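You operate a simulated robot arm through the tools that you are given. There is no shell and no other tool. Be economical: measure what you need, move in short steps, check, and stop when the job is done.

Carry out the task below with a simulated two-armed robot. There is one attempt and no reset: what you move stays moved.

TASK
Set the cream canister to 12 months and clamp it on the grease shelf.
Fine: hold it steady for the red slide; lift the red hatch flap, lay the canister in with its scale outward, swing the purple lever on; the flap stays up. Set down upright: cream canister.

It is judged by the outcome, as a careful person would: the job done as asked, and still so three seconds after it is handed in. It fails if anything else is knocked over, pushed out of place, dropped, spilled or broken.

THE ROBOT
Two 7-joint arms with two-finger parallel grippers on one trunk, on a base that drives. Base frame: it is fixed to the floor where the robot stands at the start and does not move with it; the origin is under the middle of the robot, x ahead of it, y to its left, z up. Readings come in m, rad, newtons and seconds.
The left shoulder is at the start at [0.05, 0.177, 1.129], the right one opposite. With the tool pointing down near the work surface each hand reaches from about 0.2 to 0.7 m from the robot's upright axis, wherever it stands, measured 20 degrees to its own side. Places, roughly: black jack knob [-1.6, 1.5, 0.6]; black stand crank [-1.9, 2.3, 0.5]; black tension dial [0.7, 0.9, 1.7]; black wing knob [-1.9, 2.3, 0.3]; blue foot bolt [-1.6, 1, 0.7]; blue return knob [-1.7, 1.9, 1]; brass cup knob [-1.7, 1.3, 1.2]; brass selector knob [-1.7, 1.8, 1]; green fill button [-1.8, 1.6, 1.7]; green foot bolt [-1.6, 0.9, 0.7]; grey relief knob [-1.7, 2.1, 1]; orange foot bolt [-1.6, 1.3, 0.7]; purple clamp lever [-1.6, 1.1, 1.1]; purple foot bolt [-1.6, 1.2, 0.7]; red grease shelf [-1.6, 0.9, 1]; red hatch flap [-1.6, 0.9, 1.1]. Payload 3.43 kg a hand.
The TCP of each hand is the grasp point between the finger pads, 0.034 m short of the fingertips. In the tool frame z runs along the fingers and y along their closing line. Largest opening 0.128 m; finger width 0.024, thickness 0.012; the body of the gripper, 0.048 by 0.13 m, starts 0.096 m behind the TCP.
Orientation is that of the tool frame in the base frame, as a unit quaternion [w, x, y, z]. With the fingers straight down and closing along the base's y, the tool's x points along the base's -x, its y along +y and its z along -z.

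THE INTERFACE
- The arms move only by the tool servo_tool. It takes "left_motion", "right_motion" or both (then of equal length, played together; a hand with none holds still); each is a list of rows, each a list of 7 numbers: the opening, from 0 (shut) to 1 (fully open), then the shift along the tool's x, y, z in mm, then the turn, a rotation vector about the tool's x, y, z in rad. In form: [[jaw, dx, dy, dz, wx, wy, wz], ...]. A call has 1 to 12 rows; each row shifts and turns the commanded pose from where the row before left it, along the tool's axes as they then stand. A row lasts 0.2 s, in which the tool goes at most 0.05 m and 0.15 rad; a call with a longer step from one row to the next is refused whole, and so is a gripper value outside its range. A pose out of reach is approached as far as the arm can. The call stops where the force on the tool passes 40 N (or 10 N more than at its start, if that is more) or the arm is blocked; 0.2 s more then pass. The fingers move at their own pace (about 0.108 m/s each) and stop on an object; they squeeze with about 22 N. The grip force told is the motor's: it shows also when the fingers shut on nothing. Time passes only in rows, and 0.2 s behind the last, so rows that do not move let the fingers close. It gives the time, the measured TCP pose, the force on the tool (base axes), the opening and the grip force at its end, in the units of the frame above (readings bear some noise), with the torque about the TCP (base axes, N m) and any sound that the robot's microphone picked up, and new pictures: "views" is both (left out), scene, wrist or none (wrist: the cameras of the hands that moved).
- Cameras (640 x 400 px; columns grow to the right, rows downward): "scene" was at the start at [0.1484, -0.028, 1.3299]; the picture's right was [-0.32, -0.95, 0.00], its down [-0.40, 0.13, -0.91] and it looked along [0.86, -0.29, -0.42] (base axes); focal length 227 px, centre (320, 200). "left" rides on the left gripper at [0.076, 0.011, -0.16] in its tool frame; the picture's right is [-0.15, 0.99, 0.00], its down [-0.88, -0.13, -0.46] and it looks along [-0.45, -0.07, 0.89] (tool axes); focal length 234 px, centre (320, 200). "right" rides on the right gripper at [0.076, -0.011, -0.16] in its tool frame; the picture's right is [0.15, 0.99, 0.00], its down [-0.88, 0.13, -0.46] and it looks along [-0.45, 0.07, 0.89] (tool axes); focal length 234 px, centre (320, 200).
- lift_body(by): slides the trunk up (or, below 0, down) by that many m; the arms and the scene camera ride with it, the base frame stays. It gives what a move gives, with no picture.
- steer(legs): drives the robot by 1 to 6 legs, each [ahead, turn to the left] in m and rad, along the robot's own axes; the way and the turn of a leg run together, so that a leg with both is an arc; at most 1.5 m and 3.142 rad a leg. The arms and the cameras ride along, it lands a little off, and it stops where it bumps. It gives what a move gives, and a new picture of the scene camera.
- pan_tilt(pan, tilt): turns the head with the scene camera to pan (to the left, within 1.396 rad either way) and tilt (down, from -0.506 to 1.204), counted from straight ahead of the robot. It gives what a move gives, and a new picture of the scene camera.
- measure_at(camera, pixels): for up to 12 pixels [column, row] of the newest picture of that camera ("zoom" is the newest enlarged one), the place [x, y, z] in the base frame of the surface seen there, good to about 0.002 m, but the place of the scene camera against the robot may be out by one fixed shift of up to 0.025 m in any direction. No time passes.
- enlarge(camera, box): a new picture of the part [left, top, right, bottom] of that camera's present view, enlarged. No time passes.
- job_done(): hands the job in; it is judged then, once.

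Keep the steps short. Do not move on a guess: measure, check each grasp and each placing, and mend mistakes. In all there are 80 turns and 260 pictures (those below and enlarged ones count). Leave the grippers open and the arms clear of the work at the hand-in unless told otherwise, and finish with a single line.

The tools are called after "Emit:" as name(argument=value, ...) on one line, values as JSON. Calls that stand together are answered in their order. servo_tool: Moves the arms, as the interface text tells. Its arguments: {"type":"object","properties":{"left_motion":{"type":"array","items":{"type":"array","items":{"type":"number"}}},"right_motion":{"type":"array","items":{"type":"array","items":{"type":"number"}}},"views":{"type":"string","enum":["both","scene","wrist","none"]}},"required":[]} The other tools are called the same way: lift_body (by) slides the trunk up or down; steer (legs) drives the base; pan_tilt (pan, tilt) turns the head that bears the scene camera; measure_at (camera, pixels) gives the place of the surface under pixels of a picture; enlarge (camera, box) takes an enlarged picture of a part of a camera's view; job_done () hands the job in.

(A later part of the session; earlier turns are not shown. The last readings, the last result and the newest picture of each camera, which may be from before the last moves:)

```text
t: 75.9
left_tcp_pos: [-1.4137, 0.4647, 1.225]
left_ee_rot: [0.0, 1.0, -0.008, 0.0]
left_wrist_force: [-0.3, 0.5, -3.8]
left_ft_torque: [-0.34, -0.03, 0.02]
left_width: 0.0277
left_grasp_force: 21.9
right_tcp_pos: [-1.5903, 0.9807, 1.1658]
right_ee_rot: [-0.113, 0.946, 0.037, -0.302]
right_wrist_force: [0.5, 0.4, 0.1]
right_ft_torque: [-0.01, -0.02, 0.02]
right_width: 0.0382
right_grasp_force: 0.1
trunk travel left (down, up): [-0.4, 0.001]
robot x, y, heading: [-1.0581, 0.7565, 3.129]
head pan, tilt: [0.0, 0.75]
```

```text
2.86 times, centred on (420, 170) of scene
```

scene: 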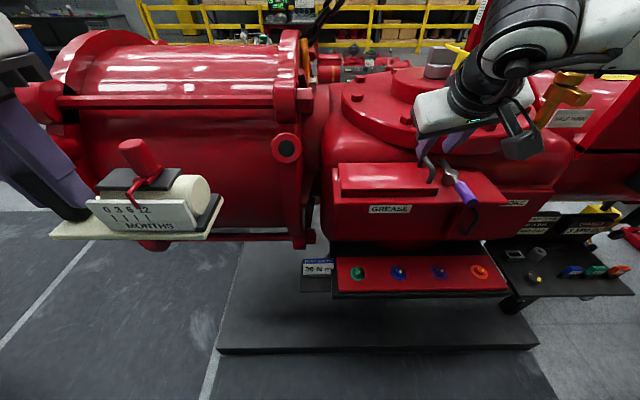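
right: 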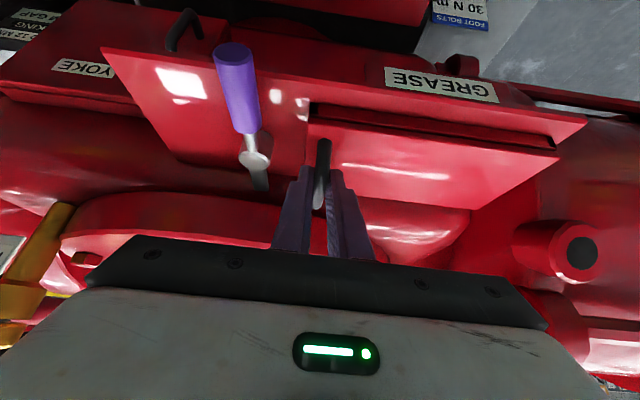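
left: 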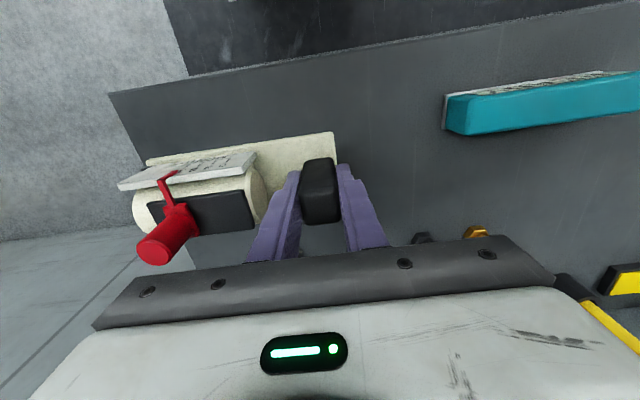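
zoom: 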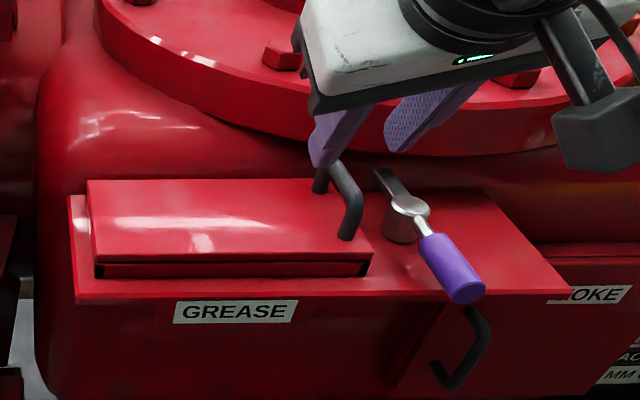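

Gravity closes it, so it must be swung past vertical. I'll retract the right hand and re-stand further back and left. Then I'll use near-horizontal fingers, so following the flap becomes a simple roll about the finger axis.

Emit:
servo_tool(right_motion=[[0.3, 0, 0, -30, 0, 0, 0], [0.3, 0, 0, -30, 0, 0, 0], [0.3, 0, 0, -30, -0.082, 0, 0.057], [0.3, 0, 0, -20, -0.1, 0, 0.07]], views="none")

Emit:
steer(legs=[[-0.3, 0], [0, 0.6], [0.18, 0], [0, -0.6]])

Emit:
servo_tool(right_motion=[[0.3, 0, 0, 0, 0, -0.14, 0], [0.3, 0, 0, 0, 0, -0.14, 0], [0.3, 0, 0, 0, 0, -0.14, 0], [0.3, 0, 0, 0, 0, -0.14, 0], [0.3, 0, 0, 0, 0, -0.14, 0], [0.3, 0, 0, 0, 0, 0, 0]], views="both")

```text
t: 76.9
left_tcp_pos: [-1.4107, 0.4645, 1.2251]
left_ee_rot: [-0.001, 1.0, -0.008, 0.001]
left_wrist_force: [-0.3, 0.9, -4.0]
left_ft_torque: [-0.32, -0.01, -0.01]
left_width: 0.0282
left_grasp_force: 21.9
right_tcp_pos: [-1.5275, 0.9618, 1.2499]
right_ee_rot: [-0.007, 0.952, 0.004, -0.305]
right_wrist_force: [-0.6, 0.2, -0.6]
right_ft_torque: [-0.02, 0.04, 0.01]
right_width: 0.0382
right_grasp_force: 0.0
trunk travel left (down, up): [-0.4, 0.001]
robot x, y, heading: [-1.06, 0.7566, 3.125]
head pan, tilt: [0.0, 0.75]
```

```text
t: 83.3
left_tcp_pos: [-1.27, 0.3617, 1.2244]
left_ee_rot: [0.0, 1.0, -0.007, 0.001]
left_wrist_force: [0.4, 0.5, -3.3]
left_ft_torque: [-0.3, -0.01, 0.03]
left_width: 0.028
left_grasp_force: 22.2
right_tcp_pos: [-1.3886, 0.8594, 1.2513]
right_ee_rot: [-0.006, 0.952, 0.005, -0.305]
right_wrist_force: [0.3, -0.6, -0.2]
right_ft_torque: [-0.01, -0.01, -0.02]
right_width: 0.0384
right_grasp_force: 0.1
trunk travel left (down, up): [-0.4, 0.001]
robot x, y, heading: [-0.9182, 0.6558, 3.136]
head pan, tilt: [0.0, 0.75]
```

scene: 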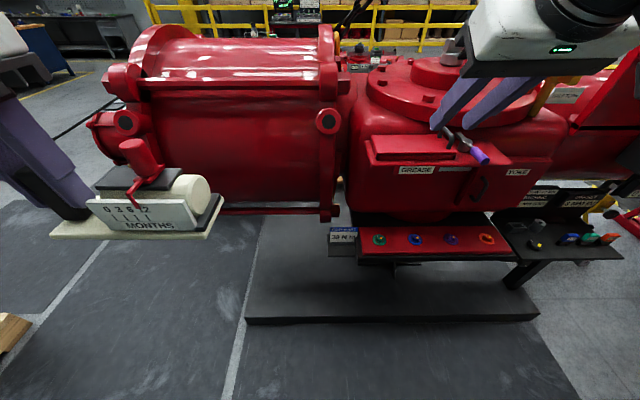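

```text
t: 84.7
left_tcp_pos: [-1.2692, 0.3627, 1.225]
left_ee_rot: [-0.001, 1.0, -0.007, 0.001]
left_wrist_force: [0.5, 0.0, -3.1]
left_ft_torque: [-0.31, -0.05, -0.02]
left_width: 0.0278
left_grasp_force: 21.9
right_tcp_pos: [-1.4034, 0.8545, 1.2567]
right_ee_rot: [-0.004, 0.79, 0.007, -0.613]
right_wrist_force: [-0.1, 0.1, 0.0]
right_ft_torque: [0.01, -0.01, -0.01]
right_width: 0.0384
right_grasp_force: 0.0
right hand out of reach, approached as far as the arm can: row 5
trunk travel left (down, up): [-0.4, 0.001]
robot x, y, heading: [-0.9179, 0.6558, 3.13]
head pan, tilt: [0.0, 0.75]
```

scene: 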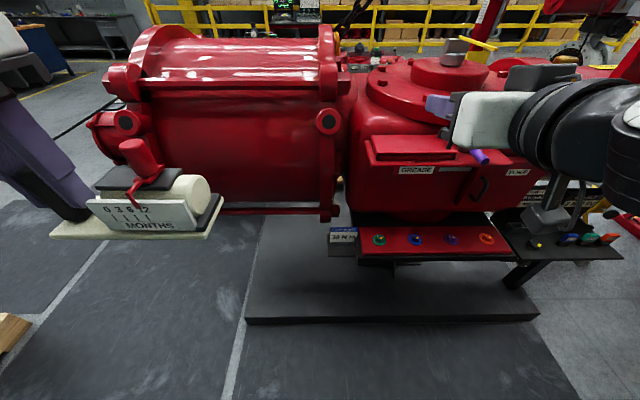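
right: 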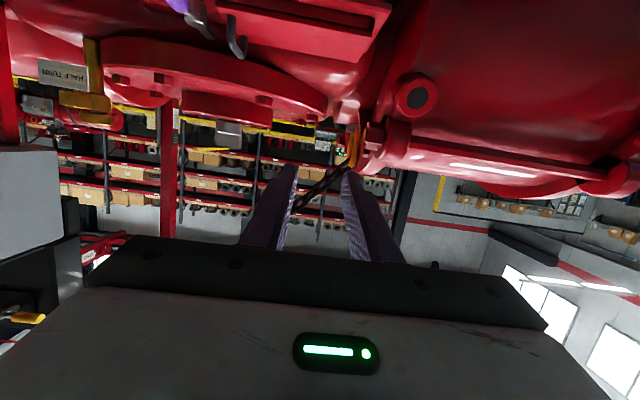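

The fingers are near horizontal (pitch 1.32) and the arm manages it. I'll move down and right to stand in front of the handle at its height.

Emit:
servo_tool(right_motion=[[0.3, 24.3, -28.7, 23.8, 0, 0, 0], [0.3, 24.3, -28.7, 23.8, 0, 0, 0], [0.3, 24.3, -28.7, 23.8, 0, 0, 0], [0.3, 24.3, -28.7, 23.8, 0, 0, 0], [0.3, 24.3, -28.7, 23.8, 0, 0, 0], [0.3, 0, 0, 0, 0, 0, 0]], views="both")

```text
t: 86.1
left_tcp_pos: [-1.269, 0.3617, 1.2258]
left_ee_rot: [0.0, 1.0, -0.007, 0.002]
left_wrist_force: [-0.3, -0.6, -3.5]
left_ft_torque: [-0.3, -0.02, -0.03]
left_width: 0.0276
left_grasp_force: 22.4
right_tcp_pos: [-1.4864, 1.0136, 1.154]
right_ee_rot: [-0.004, 0.794, 0.008, -0.608]
right_wrist_force: [-0.4, 0.0, 0.2]
right_ft_torque: [-0.04, -0.01, -0.03]
right_width: 0.0382
right_grasp_force: 0.0
right hand out of reach, approached as far as the arm can: row 4, 5
trunk travel left (down, up): [-0.4, 0.001]
robot x, y, heading: [-0.9192, 0.6524, 3.13]
head pan, tilt: [0.0, 0.75]
```

scene: 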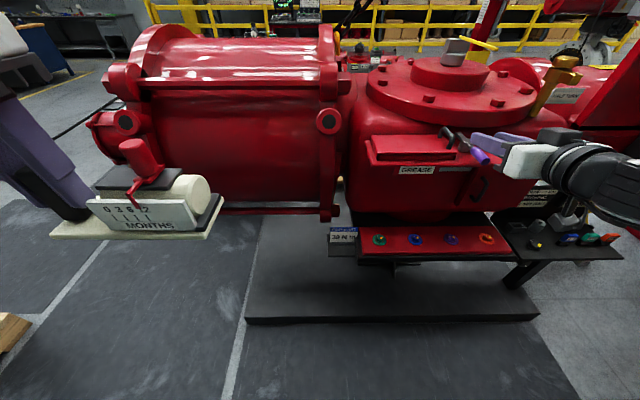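
right: 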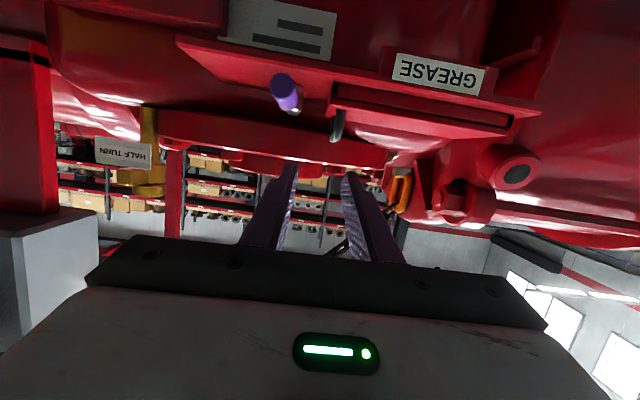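

It can't go lower than 1.154 with horizontal fingers, so I'll centre on the handle's y and lower the trunk 0.05 m.

Emit:
servo_tool(right_motion=[[0.3, 0, 14, 0, 0, 0, 0], [0.3, 0, 0, 0, 0, 0, 0]], views="none")

Emit:
lift_body(by=-0.047)

Emit:
servo_tool(right_motion=[[0.3, -5, 0, 20, 0, 0, 0], [0.3, -5, 0, 20, 0, 0, 0], [0.3, 0, 0, 0, 0, 0, 0]], views="both")

Emit:
enlarge(camera="right", box=[230, 60, 470, 220])

```text
t: 86.7
left_tcp_pos: [-1.2694, 0.3624, 1.2255]
left_ee_rot: [0.0, 1.0, -0.007, 0.002]
left_wrist_force: [0.0, 0.3, -4.2]
left_ft_torque: [-0.35, -0.04, -0.01]
left_width: 0.0278
left_grasp_force: 21.3
right_tcp_pos: [-1.4878, 0.9995, 1.1603]
right_ee_rot: [-0.004, 0.792, 0.007, -0.61]
right_wrist_force: [0.5, 0.3, 0.0]
right_ft_torque: [-0.02, -0.01, 0.02]
right_width: 0.0385
right_grasp_force: 0.0
right hand out of reach, approached as far as the arm can: row 1
trunk travel left (down, up): [-0.4, 0.001]
robot x, y, heading: [-0.9219, 0.6534, 3.131]
head pan, tilt: [0.0, 0.75]
```

```text
t: 87.6
left_tcp_pos: [-1.2699, 0.3624, 1.1779]
left_ee_rot: [0.0, 1.0, -0.009, 0.001]
left_wrist_force: [0.6, -0.4, -3.1]
left_ft_torque: [-0.26, 0.0, -0.01]
left_width: 0.028
left_grasp_force: 22.3
right_tcp_pos: [-1.4876, 1.0009, 1.1129]
right_ee_rot: [-0.004, 0.792, 0.008, -0.61]
right_wrist_force: [0.1, 0.1, 0.1]
right_ft_torque: [-0.01, 0.01, 0.03]
right_width: 0.0383
right_grasp_force: 0.0
trunk travel left (down, up): [-0.353, 0.048]
robot x, y, heading: [-0.9195, 0.655, 3.129]
head pan, tilt: [0.0, 0.75]
```

```text
t: 88.4
left_tcp_pos: [-1.2699, 0.363, 1.1776]
left_ee_rot: [-0.001, 1.0, -0.008, 0.001]
left_wrist_force: [0.5, -0.2, -4.0]
left_ft_torque: [-0.32, 0.0, -0.03]
left_width: 0.0279
left_grasp_force: 22.2
right_tcp_pos: [-1.5297, 1.0, 1.1114]
right_ee_rot: [-0.003, 0.794, 0.009, -0.608]
right_wrist_force: [0.1, -0.1, -0.6]
right_ft_torque: [0.0, -0.01, 0.0]
right_width: 0.0385
right_grasp_force: 0.0
trunk travel left (down, up): [-0.353, 0.048]
robot x, y, heading: [-0.9235, 0.6512, 3.132]
head pan, tilt: [0.0, 0.75]
```

scene: 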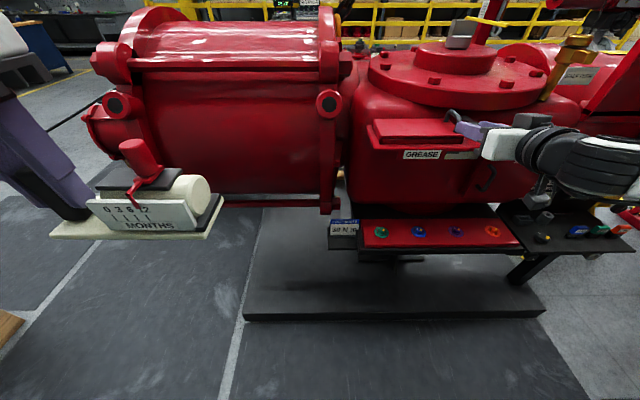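
right: 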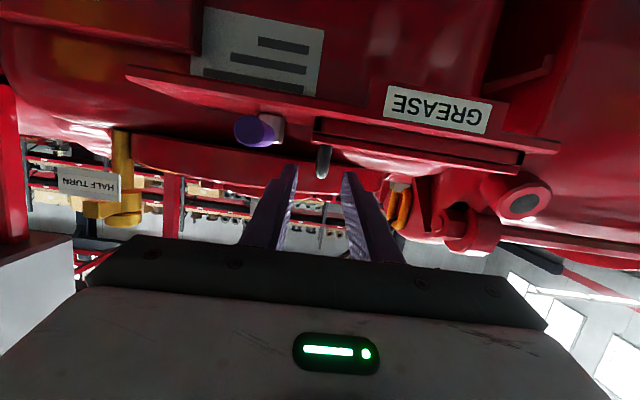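

```text
2.50 times, centred on (350, 140) of right
```

zoom: 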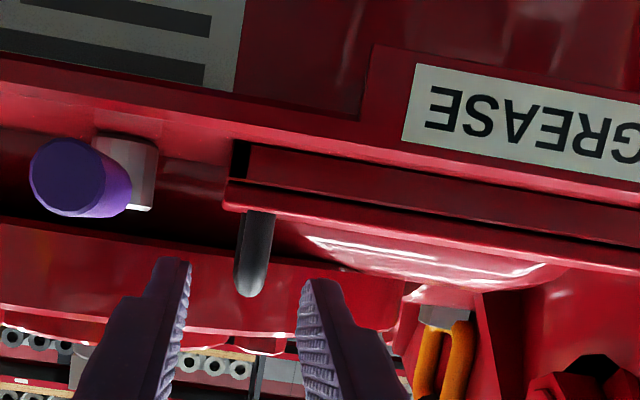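

The handle is centred between the fingers. I'll go forward 70 mm level and close.

Emit:
servo_tool(right_motion=[[0.3, -6, 1, 22.5, 0, 0, 0], [0.3, -6, 0, 22.5, 0, 0, 0], [0.3, -6, 0, 22.5, 0, 0, 0], [0.3, 0, 0, 0, 0, 0, 0], [0, 0, 0, 0, 0, 0, 0], [0, 0, 0, 0, 0, 0, 0], [0, 0, 0, 0, 0, 0, 0]], views="wrist")

```text
t: 90.0
left_tcp_pos: [-1.2702, 0.3601, 1.177]
left_ee_rot: [0.0, 1.0, -0.007, 0.001]
left_wrist_force: [-1.0, -0.8, -3.6]
left_ft_torque: [-0.29, -0.02, -0.01]
left_width: 0.0278
left_grasp_force: 22.1
right_tcp_pos: [-1.5993, 0.9971, 1.112]
right_ee_rot: [-0.004, 0.794, 0.008, -0.608]
right_wrist_force: [0.2, -9.0, -1.3]
right_ft_torque: [-0.16, 0.23, -0.93]
right_width: 0.0116
right_grasp_force: 44.6
trunk travel left (down, up): [-0.353, 0.048]
robot x, y, heading: [-0.9185, 0.6535, 3.133]
head pan, tilt: [0.0, 0.75]
```

right: 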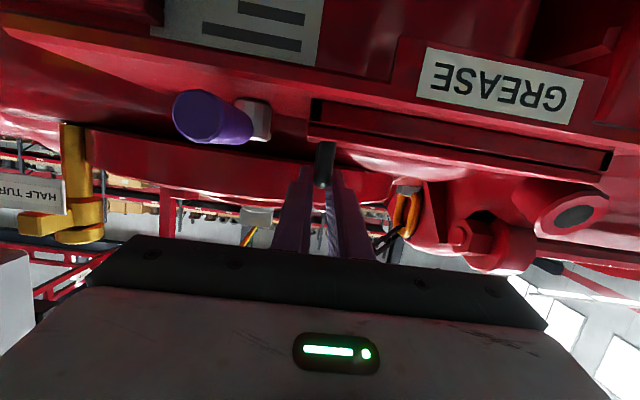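

It is gripped again. I'll lift along the arc with the roll following, 0.6 rad.

Emit:
servo_tool(right_motion=[[0, -8.8, 2.3, -2.3, 0.013, 0, -0.048], [0, -17.6, 4.7, -4.7, 0.026, 0, -0.097], [0, -17.6, 4.7, -4.7, 0.026, 0, -0.097], [0, -17.6, 4.7, -4.7, 0.026, 0, -0.097], [0, -17.6, 4.7, -4.7, 0.026, 0, -0.097], [0, -17.6, 4.7, -4.7, 0.026, 0, -0.097]], views="scene")

```text
t: 91.4
left_tcp_pos: [-1.2707, 0.361, 1.1786]
left_ee_rot: [-0.001, 1.0, -0.007, 0.001]
left_wrist_force: [0.6, -0.4, -4.5]
left_ft_torque: [-0.32, 0.01, 0.04]
left_width: 0.028
left_grasp_force: 21.7
right_tcp_pos: [-1.5985, 0.949, 1.2025]
right_ee_rot: [-0.222, 0.76, 0.173, -0.586]
right_wrist_force: [-4.0, -3.1, -1.8]
right_ft_torque: [-0.22, -0.15, -0.59]
right_width: 0.0117
right_grasp_force: 44.9
trunk travel left (down, up): [-0.353, 0.048]
robot x, y, heading: [-0.9252, 0.6516, 3.131]
head pan, tilt: [0.0, 0.75]
```

scene: 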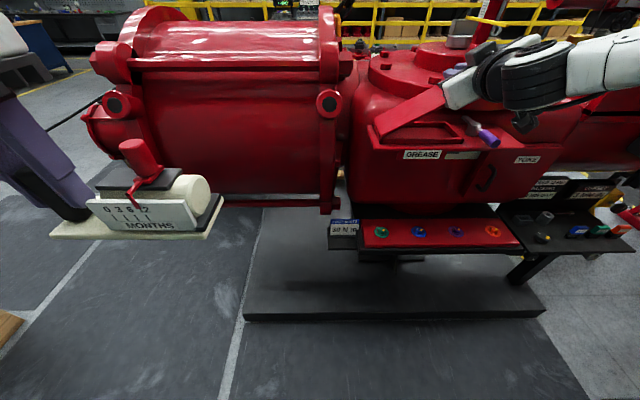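

Smooth, with low force. I'll continue another 0.6 rad.

Emit:
servo_tool(right_motion=[[0, -17.6, 4.7, -4.7, 0.026, 0, -0.097], [0, -17.6, 4.7, -4.7, 0.026, 0, -0.097], [0, -17.6, 4.7, -4.7, 0.026, 0, -0.097], [0, -17.6, 4.7, -4.7, 0.026, 0, -0.097], [0, -17.6, 4.7, -4.7, 0.026, 0, -0.097], [0, -17.6, 4.7, -4.7, 0.026, 0, -0.097]], views="scene")

```text
t: 92.8
left_tcp_pos: [-1.2721, 0.3628, 1.1777]
left_ee_rot: [0.0, 1.0, -0.008, 0.002]
left_wrist_force: [0.9, -0.3, -3.1]
left_ft_torque: [-0.3, -0.04, -0.01]
left_width: 0.028
left_grasp_force: 21.9
right_tcp_pos: [-1.5994, 0.8531, 1.2588]
right_ee_rot: [-0.439, 0.658, 0.337, -0.512]
right_wrist_force: [-20.2, 5.5, 19.2]
right_ft_torque: [0.05, -0.48, -0.1]
right_width: 0.0118
right_grasp_force: 45.2
trunk travel left (down, up): [-0.353, 0.048]
robot x, y, heading: [-0.9208, 0.6557, 3.129]
head pan, tilt: [0.0, 0.75]
```

scene: 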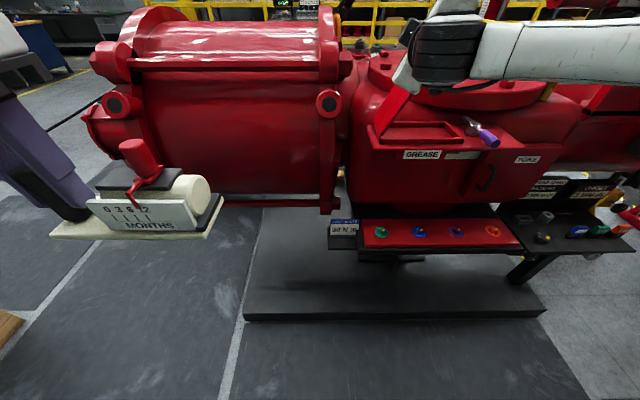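

It is at about 1.15 rad, drifting slightly outward. I'll correct inward and continue past vertical.

Emit:
servo_tool(right_motion=[[0, 0, 5, 0, 0, 0, 0], [0, -17, 5, -4.6, 0.026, 0, -0.097], [0, -17, 5, -4.6, 0.026, 0, -0.097], [0, -17, 5, -4.6, 0.026, 0, -0.097], [0, -17, 5, -4.6, 0.026, 0, -0.097]], views="scene")

Emit:
enlarge(camera="scene", box=[310, 40, 530, 200])

```text
t: 93.2
left_tcp_pos: [-1.2702, 0.363, 1.1767]
left_ee_rot: [0.0, 1.0, -0.007, 0.002]
left_wrist_force: [0.0, -0.2, -3.9]
left_ft_torque: [-0.3, -0.03, 0.01]
left_width: 0.028
left_grasp_force: 22.1
right_tcp_pos: [-1.5989, 0.8529, 1.2575]
right_ee_rot: [-0.442, 0.655, 0.334, -0.514]
right_wrist_force: [-5.3, 1.0, 4.1]
right_ft_torque: [0.09, -1.03, 0.53]
right_width: 0.0118
right_grasp_force: 45.0
right hand out of reach, approached as far as the arm can: row 2
trunk travel left (down, up): [-0.353, 0.048]
robot x, y, heading: [-0.9217, 0.6531, 3.133]
head pan, tilt: [0.0, 0.75]
stopped in row 2 (right hand): the force on the tool passed its limit (the readings are from after the stop); the commanded pose is now the measured one
```

scene: 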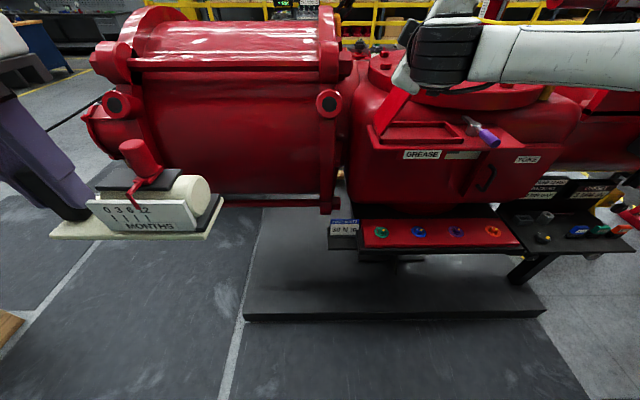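

```text
2.50 times, centred on (420, 120) of scene
```

zoom: 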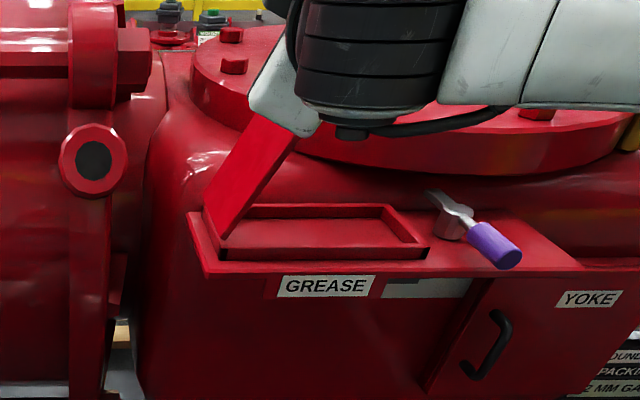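

The arm's limit with this roll is reached at about 65°. I'll continue moving left while unrolling the tool, letting the round bar turn in the fingers.

Emit:
servo_tool(right_motion=[[0, -10.7, 4.6, -2.8, -0.026, 0, 0.097], [0, -10.2, 5.6, -2.7, -0.026, 0, 0.097], [0, -9.6, 6.7, -2.5, -0.026, 0, 0.097], [0, -9, 7.5, -2.4, -0.026, 0, 0.097]], views="scene")

```text
t: 93.8
left_tcp_pos: [-1.2739, 0.3612, 1.1765]
left_ee_rot: [0.0, 1.0, -0.007, 0.004]
left_wrist_force: [-0.5, 0.3, -3.8]
left_ft_torque: [-0.3, 0.0, -0.02]
left_width: 0.028
left_grasp_force: 22.0
right_tcp_pos: [-1.5979, 0.8434, 1.2636]
right_ee_rot: [-0.383, 0.689, 0.287, -0.544]
right_wrist_force: [-18.6, 0.4, 1.6]
right_ft_torque: [0.11, -1.04, 1.04]
right_width: 0.0124
right_grasp_force: 44.9
right hand out of reach, approached as far as the arm can: row 1, 2
trunk travel left (down, up): [-0.353, 0.048]
robot x, y, heading: [-0.9229, 0.6563, 3.128]
head pan, tilt: [0.0, 0.75]
stopped in row 2 (right hand): the force on the tool passed its limit (the readings are from after the stop); the commanded pose is now the measured one
```

scene: 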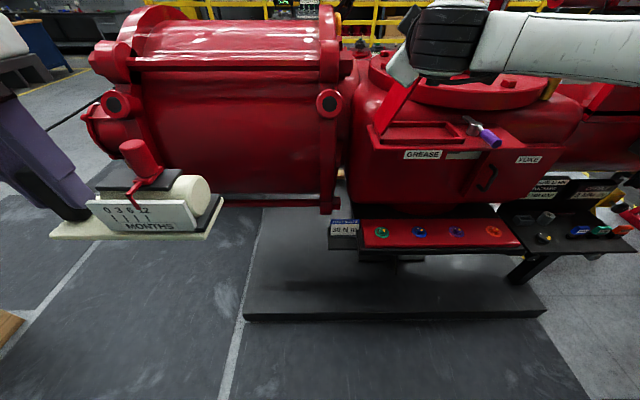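

Only a little further by arm. Turning the base slightly left will carry the hand toward -y instead, so I'll do a small gentle arc.

Emit:
steer(legs=[[-0.012, 0.07]])

```text
t: 94.7
left_tcp_pos: [-1.2379, 0.3373, 1.1776]
left_ee_rot: [0.001, 1.0, 0.03, 0.003]
left_wrist_force: [0.5, -0.3, -3.8]
left_ft_torque: [-0.25, 0.0, 0.0]
left_width: 0.028
left_grasp_force: 21.9
right_tcp_pos: [-1.5954, 0.7967, 1.2704]
right_ee_rot: [-0.367, 0.675, 0.307, -0.561]
right_wrist_force: [-28.2, 1.8, 22.2]
right_ft_torque: [0.54, 0.18, 1.08]
right_width: 0.0128
right_grasp_force: 45.2
trunk travel left (down, up): [-0.353, 0.048]
robot x, y, heading: [-0.9076, 0.6509, -3.081]
head pan, tilt: [0.0, 0.75]
```

scene: 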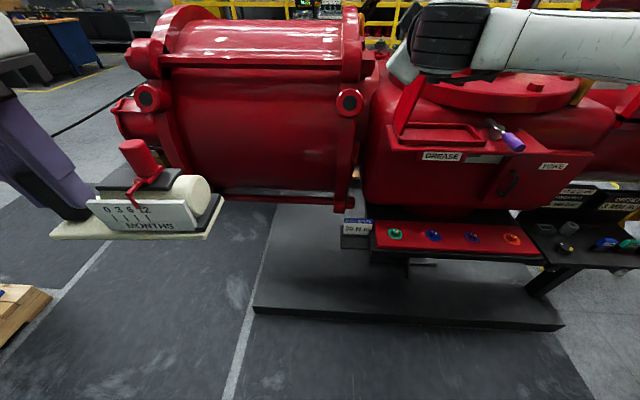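

That worked, and the flap is now at about 1.4 rad. I'll relieve the upward pull by lowering the trunk 15 mm, then turn another 0.07.

Emit:
lift_body(by=-0.015)

Emit:
steer(legs=[[-0.015, 0.08]])

Emit:
enlarge(camera="scene", box=[340, 40, 560, 200])

```text
t: 95.2
left_tcp_pos: [-1.2383, 0.3382, 1.1622]
left_ee_rot: [0.001, 1.0, 0.028, 0.003]
left_wrist_force: [-0.4, -0.1, -3.1]
left_ft_torque: [-0.34, -0.03, 0.0]
left_width: 0.028
left_grasp_force: 22.5
right_tcp_pos: [-1.5944, 0.8001, 1.2699]
right_ee_rot: [-0.372, 0.668, 0.298, -0.572]
right_wrist_force: [-4.6, -1.1, 4.6]
right_ft_torque: [0.05, -1.07, 0.51]
right_width: 0.0132
right_grasp_force: 45.5
trunk travel left (down, up): [-0.338, 0.063]
robot x, y, heading: [-0.9101, 0.6541, -3.084]
head pan, tilt: [0.0, 0.75]
stopped: the force on the tool passed its limit (the readings are from after the stop); the commanded pose is now the measured one
```

```text
t: 96.1
left_tcp_pos: [-1.199, 0.3151, 1.1616]
left_ee_rot: [0.002, 0.998, 0.07, 0.004]
left_wrist_force: [0.0, -0.4, -4.2]
left_ft_torque: [-0.3, -0.05, 0.01]
left_width: 0.0278
left_grasp_force: 22.5
right_tcp_pos: [-1.5935, 0.745, 1.2653]
right_ee_rot: [-0.348, 0.656, 0.328, -0.584]
right_wrist_force: [-18.6, 3.2, -7.6]
right_ft_torque: [0.11, 0.6, -0.12]
right_width: 0.0122
right_grasp_force: 45.1
trunk travel left (down, up): [-0.338, 0.063]
robot x, y, heading: [-0.8965, 0.6505, -3.001]
head pan, tilt: [0.0, 0.75]
```

scene: 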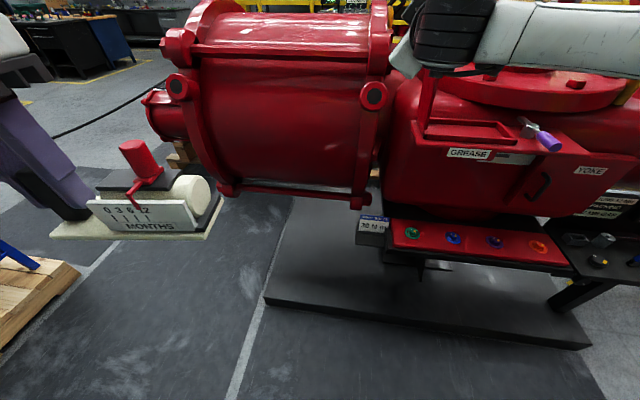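

```text
2.50 times, centred on (450, 120) of scene
```

zoom: 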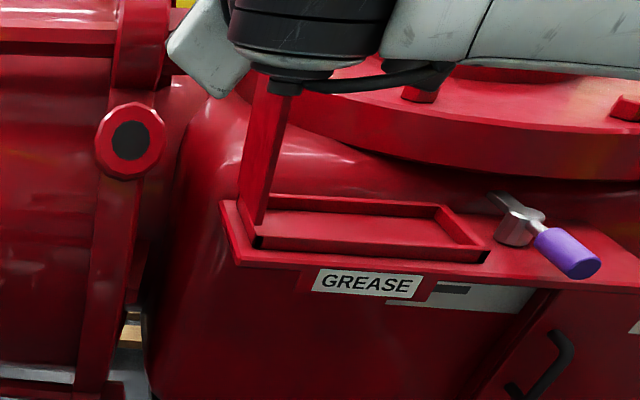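

The flap is at about vertical or slightly past. I'll turn a bit more, then open the fingers and withdraw straight back.

Emit:
steer(legs=[[-0.012, 0.07]])

Emit:
servo_tool(right_motion=[[0.2, 0, 0, 0, 0, 0, 0], [0.4, 0, 0, 0, 0, 0, 0], [0.4, 0, 0, -15, 0, 0, 0], [0.4, 0, 0, -35, 0, 0, 0], [0.4, 0, 0, -40, 0, 0, 0], [0.4, 0, 0, -40, 0, 0, 0]], views="scene")

```text
t: 97.0
left_tcp_pos: [-1.1588, 0.2955, 1.1628]
left_ee_rot: [0.0, 0.994, 0.105, 0.003]
left_wrist_force: [0.1, 0.0, -2.8]
left_ft_torque: [-0.33, -0.03, 0.02]
left_width: 0.0279
left_grasp_force: 21.6
right_tcp_pos: [-1.5821, 0.6962, 1.2693]
right_ee_rot: [-0.327, 0.643, 0.349, -0.598]
right_wrist_force: [0.5, 0.3, -0.2]
right_ft_torque: [0.01, 0.01, -0.03]
right_width: 0.0
right_grasp_force: 33.0
trunk travel left (down, up): [-0.338, 0.063]
robot x, y, heading: [-0.8798, 0.6589, -2.933]
head pan, tilt: [0.0, 0.75]
```

scene: 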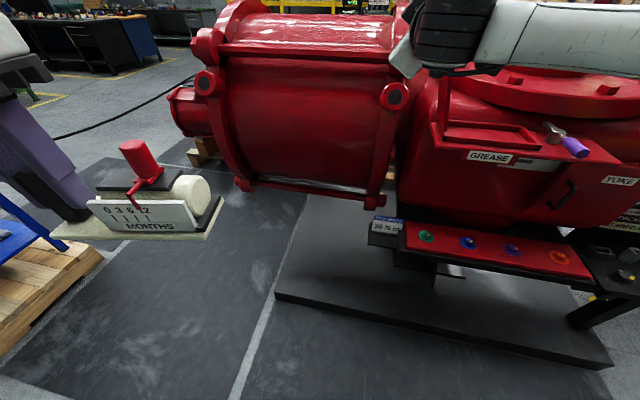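

```text
t: 98.4
left_tcp_pos: [-1.158, 0.2955, 1.1624]
left_ee_rot: [0.001, 0.994, 0.106, 0.002]
left_wrist_force: [0.1, 0.5, -4.1]
left_ft_torque: [-0.29, -0.06, -0.01]
left_width: 0.028
left_grasp_force: 22.1
right_tcp_pos: [-1.4492, 0.6943, 1.2825]
right_ee_rot: [-0.327, 0.643, 0.349, -0.598]
right_wrist_force: [0.3, -0.1, -0.2]
right_ft_torque: [0.01, 0.0, -0.03]
right_width: 0.051
right_grasp_force: 0.1
trunk travel left (down, up): [-0.338, 0.063]
robot x, y, heading: [-0.882, 0.6552, -2.929]
head pan, tilt: [0.0, 0.75]
```

scene: 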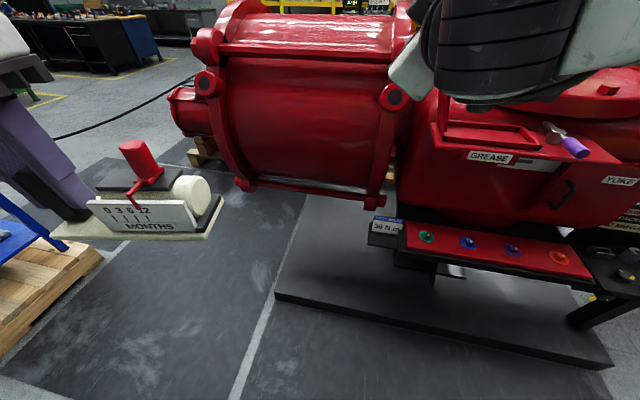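

The flap stays up on its own. I'll straighten the right hand, raise the trunk, and drive around to face the tray squarely at y≈0.93.

Emit:
servo_tool(right_motion=[[0.4, 0, 0, -20, -0.026, 0, 0.097], [0.4, 0, 0, -20, -0.026, 0, 0.097], [0.4, 0, 0, 0, -0.026, 0, 0.097], [0.4, 0, 0, 0, -0.026, 0, 0.097], [0.4, 0, 0, 0, -0.026, 0, 0.097], [0.4, 0, 0, 0, -0.026, 0, 0.097], [0.4, 0, 0, 0, -0.026, 0, 0.097], [0.4, 0, 0, 0, -0.026, 0, 0.097], [0.4, 0, 0, 0, -0.026, 0, 0.097], [0.4, 0, 0, 0, 0, 0.14, 0], [0.4, 0, 0, 0, 0, 0.14, 0], [0.4, 0, 0, 0, 0, 0.14, 0]], views="none")

Emit:
lift_body(by=0.063)

Emit:
steer(legs=[[-0.25, 0], [0, -1.016], [0.31, 0], [0, 0.8], [0.15, 0]])

Emit:
enlarge(camera="scene", box=[230, 60, 450, 230])

```text
t: 101.0
left_tcp_pos: [-1.1589, 0.2957, 1.1618]
left_ee_rot: [0.001, 0.994, 0.105, 0.003]
left_wrist_force: [0.0, 0.1, -3.7]
left_ft_torque: [-0.3, -0.07, 0.0]
left_width: 0.0279
left_grasp_force: 22.3
right_tcp_pos: [-1.412, 0.6965, 1.2802]
right_ee_rot: [0.007, 0.879, 0.116, -0.462]
right_wrist_force: [-0.6, -0.2, 0.2]
right_ft_torque: [0.0, -0.02, -0.01]
right_width: 0.0514
right_grasp_force: 0.1
trunk travel left (down, up): [-0.338, 0.063]
robot x, y, heading: [-0.8847, 0.6586, -2.927]
head pan, tilt: [0.0, 0.75]
```

```text
t: 102.0
left_tcp_pos: [-1.1591, 0.2954, 1.2252]
left_ee_rot: [0.001, 0.994, 0.106, 0.002]
left_wrist_force: [0.5, -0.1, -3.2]
left_ft_torque: [-0.31, -0.1, 0.01]
left_width: 0.0279
left_grasp_force: 22.4
right_tcp_pos: [-1.4122, 0.6961, 1.3423]
right_ee_rot: [0.006, 0.879, 0.114, -0.463]
right_wrist_force: [0.1, 0.0, -0.2]
right_ft_torque: [0.03, 0.02, -0.01]
right_width: 0.051
right_grasp_force: 0.1
trunk travel left (down, up): [-0.401, 0.0]
robot x, y, heading: [-0.8835, 0.6577, -2.929]
head pan, tilt: [0.0, 0.75]
```

```text
t: 111.2
left_tcp_pos: [-1.3611, 0.6731, 1.2245]
left_ee_rot: [0.001, 1.0, -0.024, 0.002]
left_wrist_force: [-1.2, -0.6, -4.5]
left_ft_torque: [-0.29, -0.02, 0.03]
left_width: 0.0277
left_grasp_force: 22.1
right_tcp_pos: [-1.5021, 1.1244, 1.3426]
right_ee_rot: [-0.053, 0.887, 0.001, -0.46]
right_wrist_force: [-0.9, 1.1, -0.3]
right_ft_torque: [0.02, 0.03, -0.02]
right_width: 0.0513
right_grasp_force: 0.1
trunk travel left (down, up): [-0.401, 0.0]
robot x, y, heading: [-0.9969, 0.9505, 3.1]
head pan, tilt: [0.0, 0.75]
```

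scene: 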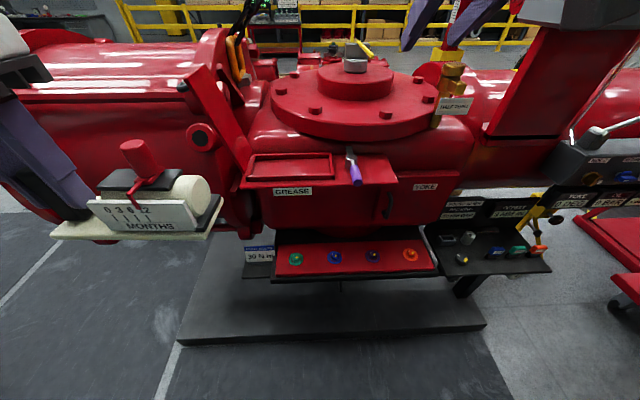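

```text
2.35 times, centred on (340, 145) of scene
```

zoom: 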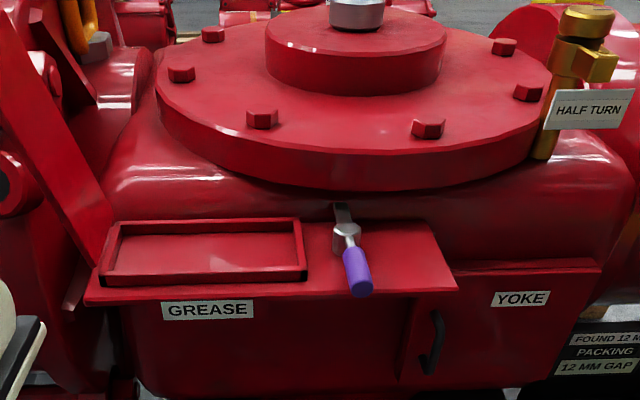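

The flap leans well left and stays. I'll measure the tray, flap and lever in this picture (scene z reads about 0.018 high).

Emit:
measure_at(camera="zoom", pixels=[[125, 237], [295, 232], [108, 270], [300, 268], [205, 250], [122, 222], [302, 222], [104, 280], [306, 275], [348, 235], [362, 285], [30, 60]])

Emit:
measure_at(camera="scene", pixels=[[190, 70], [212, 66], [247, 155], [90, 230], [195, 228], [215, 205], [203, 193]])

Emit:
enlarge(camera="scene", box=[40, 120, 240, 250])

```text
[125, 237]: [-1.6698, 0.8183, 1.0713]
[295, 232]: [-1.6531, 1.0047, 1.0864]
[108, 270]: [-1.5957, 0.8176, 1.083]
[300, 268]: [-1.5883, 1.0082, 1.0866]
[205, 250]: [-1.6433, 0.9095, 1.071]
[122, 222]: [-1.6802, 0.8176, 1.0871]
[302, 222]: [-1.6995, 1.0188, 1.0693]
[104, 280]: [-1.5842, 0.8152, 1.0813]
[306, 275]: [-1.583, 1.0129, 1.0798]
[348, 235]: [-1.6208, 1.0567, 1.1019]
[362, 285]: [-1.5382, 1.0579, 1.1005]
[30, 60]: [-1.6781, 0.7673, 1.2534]
```

```text
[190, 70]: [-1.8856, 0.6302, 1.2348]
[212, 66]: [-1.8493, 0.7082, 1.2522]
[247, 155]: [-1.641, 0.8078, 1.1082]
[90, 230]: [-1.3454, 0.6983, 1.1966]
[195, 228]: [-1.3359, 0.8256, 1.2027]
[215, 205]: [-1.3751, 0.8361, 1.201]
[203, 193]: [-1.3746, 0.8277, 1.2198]
```

```text
3.08 times, centred on (140, 185) of scene
```

zoom: 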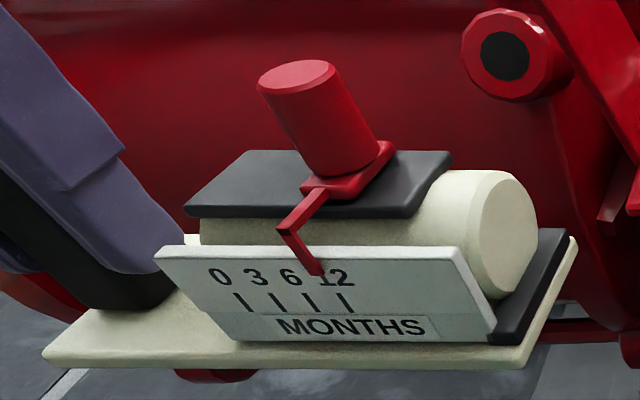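

The tray interior is about x -1.591…-1.667, y 0.820…1.005, floor z≈1.053. I'll drive 0.1 m nearer, move the right hand aside, and bring the canister squarely in front of the tray.

Emit:
measure_at(camera="zoom", pixels=[[317, 271], [319, 262], [345, 301], [310, 301], [276, 301]])

Emit:
steer(legs=[[0.1, 0.04]])

Emit:
servo_tool(left_motion=[[0, 0, -30, 0, 0, 0, 0], [0, 0, -30, 0, 0, 0, 0], [0, 0, -30, 0, 0, 0, 0], [0, 0, -30, 0, 0, 0, 0], [0, 0, -30, 0, 0, 0, 0], [0, 0, 0, 0, 0, 0, 0]], right_motion=[[0.4, 0, -20, 0, 0, 0, 0], [0.4, 0, -20, 0, 0, 0, 0], [0.4, 0, -20, 0, 0, 0, 0], [0.4, 0, 0, 0, 0, 0, 0], [0.4, 0, 0, 0, 0, 0, 0], [0.4, 0, 0, 0, 0, 0, 0]], views="scene")

```text
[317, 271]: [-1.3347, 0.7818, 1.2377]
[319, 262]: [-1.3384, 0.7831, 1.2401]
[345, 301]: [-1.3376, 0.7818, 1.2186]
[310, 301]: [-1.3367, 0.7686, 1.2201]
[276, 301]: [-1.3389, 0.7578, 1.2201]
```

```text
t: 112.4
left_tcp_pos: [-1.4455, 0.6617, 1.2252]
left_ee_rot: [0.001, 1.0, -0.004, 0.003]
left_wrist_force: [-0.7, 0.2, -4.0]
left_ft_torque: [-0.3, -0.05, 0.01]
left_width: 0.028
left_grasp_force: 22.1
right_tcp_pos: [-1.6061, 1.1068, 1.3442]
right_ee_rot: [-0.044, 0.886, 0.019, -0.461]
right_wrist_force: [-0.7, -1.2, 0.2]
right_ft_torque: [-0.03, 0.01, -0.02]
right_width: 0.0511
right_grasp_force: 0.1
trunk travel left (down, up): [-0.401, 0.0]
robot x, y, heading: [-1.0985, 0.955, 3.139]
head pan, tilt: [0.0, 0.75]
```

scene: 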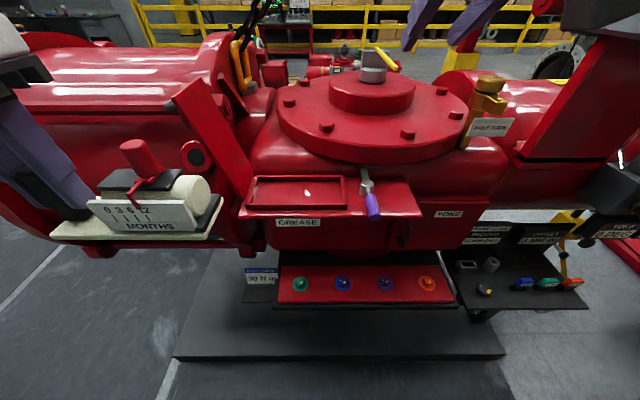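

```text
t: 113.8
left_tcp_pos: [-1.4464, 0.8101, 1.2261]
left_ee_rot: [0.0, 1.0, -0.003, 0.002]
left_wrist_force: [0.6, -0.1, -3.8]
left_ft_torque: [-0.29, -0.04, 0.0]
left_width: 0.0279
left_grasp_force: 22.0
right_tcp_pos: [-1.6032, 1.1666, 1.349]
right_ee_rot: [-0.044, 0.886, 0.019, -0.461]
right_wrist_force: [0.1, -0.6, -0.6]
right_ft_torque: [-0.02, -0.02, -0.03]
right_width: 0.0512
right_grasp_force: 0.0
trunk travel left (down, up): [-0.401, 0.0]
robot x, y, heading: [-1.0963, 0.9533, 3.141]
head pan, tilt: [0.0, 0.75]
```

scene: 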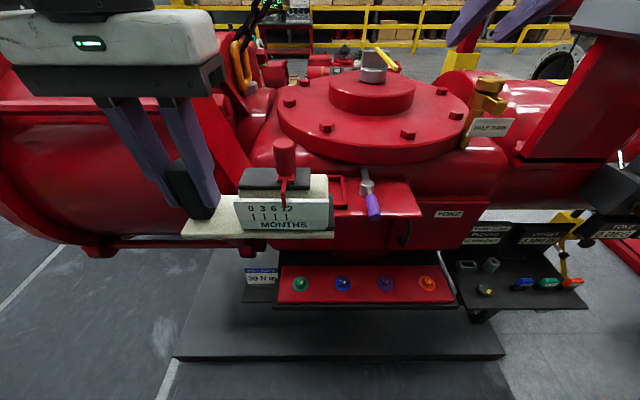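

The pointer and the 12 tick measure the same y. I'll move forward over the tray and descend to about 35 mm above it, then check.

Emit:
servo_tool(left_motion=[[0, -20, -16, 0, 0, 0, 0], [0, -32, -16, 0, 0, 0, 0], [0, -33, 0, 0, 0, 0, 0], [0, -33, 0, 0, 0, 0, 0], [0, -33, 0, 0, 0, 0, 0], [0, -30, 0, 0, 0, 0, 0], [0, 0, 0, 22, 0, 0, 0], [0, 0, 0, 22, 0, 0, 0], [0, 0, 0, 20, 0, 0, 0], [0, 0, 0, 0, 0, 0, 0]], views="both")

Emit:
enlarge(camera="scene", box=[200, 90, 420, 230])

```text
t: 116.0
left_tcp_pos: [-1.6241, 0.8426, 1.1602]
left_ee_rot: [0.002, 1.0, -0.004, 0.003]
left_wrist_force: [0.1, 1.3, -4.7]
left_ft_torque: [-0.31, 0.0, -0.04]
left_width: 0.0281
left_grasp_force: 21.7
right_tcp_pos: [-1.603, 1.1678, 1.3481]
right_ee_rot: [-0.044, 0.886, 0.018, -0.461]
right_wrist_force: [0.1, -0.5, 0.9]
right_ft_torque: [0.05, 0.03, -0.01]
right_width: 0.0514
right_grasp_force: 0.1
trunk travel left (down, up): [-0.401, 0.0]
robot x, y, heading: [-1.0977, 0.9548, 3.134]
head pan, tilt: [0.0, 0.75]
```

scene: 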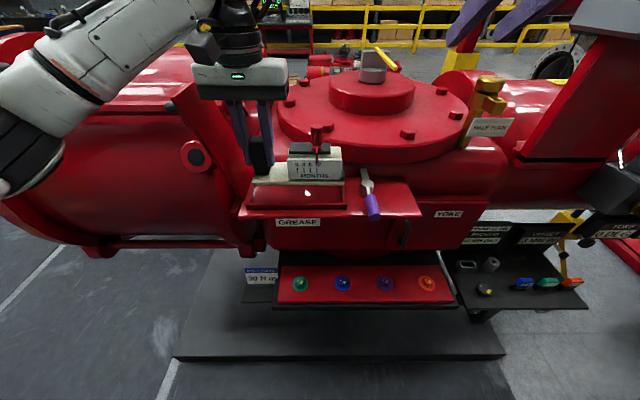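
left: 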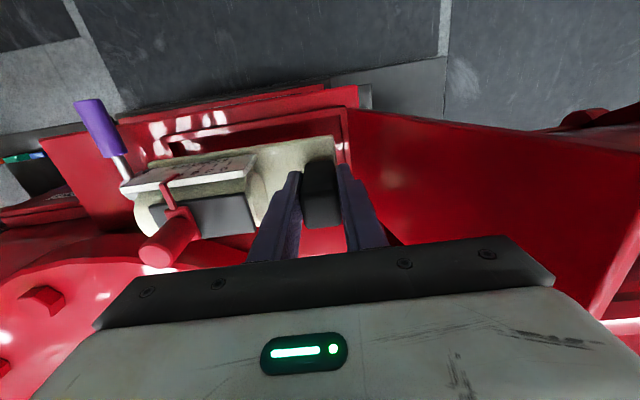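

```text
2.86 times, centred on (310, 160) of scene
```

zoom: 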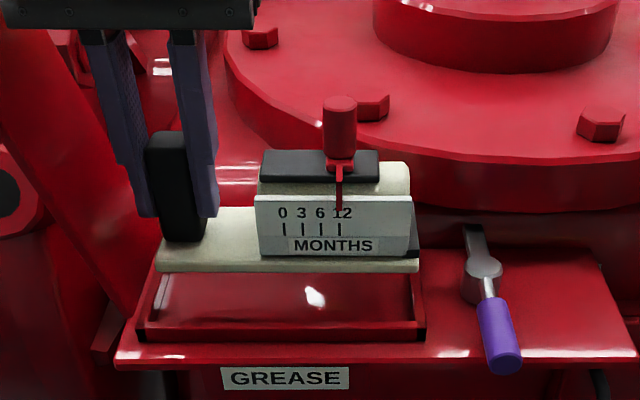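

I'll measure the tray's inner edges and the plate edges from the left wrist camera to compare.

Emit:
enlarge(camera="left", box=[110, 70, 380, 240])

Emit:
measure_at(camera="left", pixels=[[332, 137], [340, 160], [345, 112], [335, 118], [300, 122], [170, 148], [200, 150], [348, 160], [346, 140], [215, 142], [125, 165], [330, 240]])

```text
2.35 times, centred on (245, 155) of left
```

zoom: 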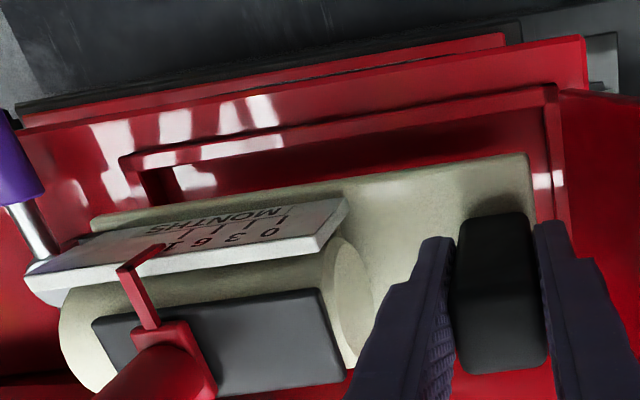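

```text
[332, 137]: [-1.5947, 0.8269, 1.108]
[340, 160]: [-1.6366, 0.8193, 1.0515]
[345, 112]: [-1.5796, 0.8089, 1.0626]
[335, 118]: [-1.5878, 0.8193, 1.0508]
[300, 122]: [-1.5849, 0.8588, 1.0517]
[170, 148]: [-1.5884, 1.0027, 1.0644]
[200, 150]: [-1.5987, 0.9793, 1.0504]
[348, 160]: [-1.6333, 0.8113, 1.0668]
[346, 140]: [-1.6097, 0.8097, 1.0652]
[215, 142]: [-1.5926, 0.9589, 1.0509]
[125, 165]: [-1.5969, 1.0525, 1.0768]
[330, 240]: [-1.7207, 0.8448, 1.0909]
```

Tray interior: y 0.815–1.002, floor 1.051. The plate spans y 0.826–1.002, so I'll shift 4 mm left and lower gently until it rests.

Emit:
servo_tool(left_motion=[[0, 0, 4, 0, 0, 0, 0], [0, 0, 0, 18, 0, 0, 0], [0, 0, 0, 16, 0, 0, 0], [0, 0, 0, 6, 0, 0, 0], [0, 0, 0, 3, 0, 0, 0], [0, 0, 0, 2, 0, 0, 0], [0, 0, 0, 1.5, 0, 0, 0], [0, 0, 0, 0, 0, 0, 0]], views="both")

Emit:
enlarge(camera="scene", box=[200, 110, 420, 250])

Emit:
enlarge(camera="left", box=[110, 70, 380, 240])

```text
t: 117.8
left_tcp_pos: [-1.6246, 0.838, 1.1143]
left_ee_rot: [0.001, 1.0, -0.004, 0.002]
left_wrist_force: [-0.9, 0.7, -3.6]
left_ft_torque: [-0.28, -0.01, -0.03]
left_width: 0.0279
left_grasp_force: 21.7
right_tcp_pos: [-1.6032, 1.1675, 1.3499]
right_ee_rot: [-0.044, 0.886, 0.019, -0.461]
right_wrist_force: [1.4, -0.2, -0.4]
right_ft_torque: [-0.03, -0.03, 0.0]
right_width: 0.0513
right_grasp_force: 0.0
trunk travel left (down, up): [-0.401, 0.0]
robot x, y, heading: [-1.0961, 0.9557, 3.14]
head pan, tilt: [0.0, 0.75]
```

scene: 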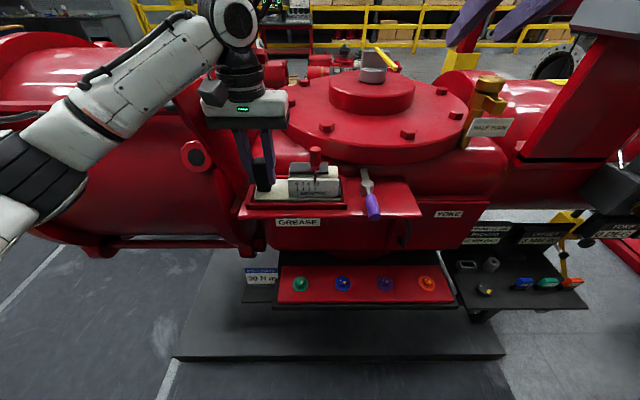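
left: 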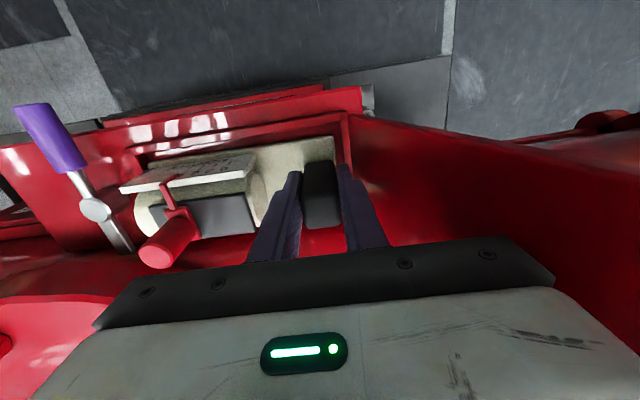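

```text
2.86 times, centred on (310, 180) of scene
```

zoom: 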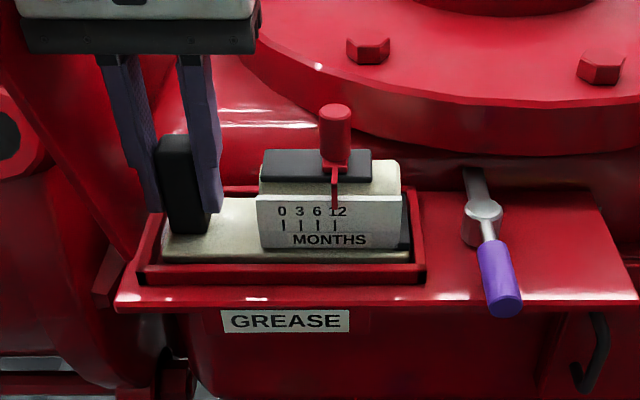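

```text
2.35 times, centred on (245, 155) of left
```

zoom: 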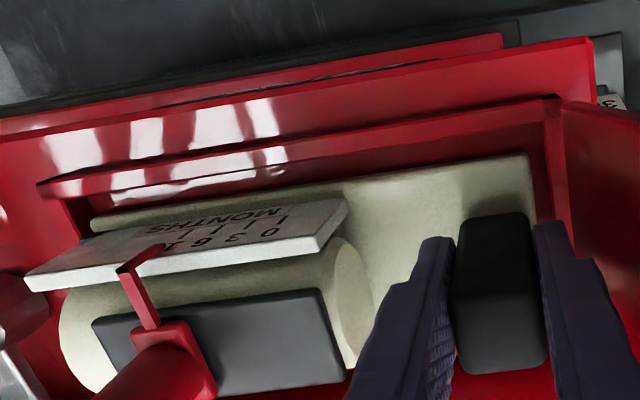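

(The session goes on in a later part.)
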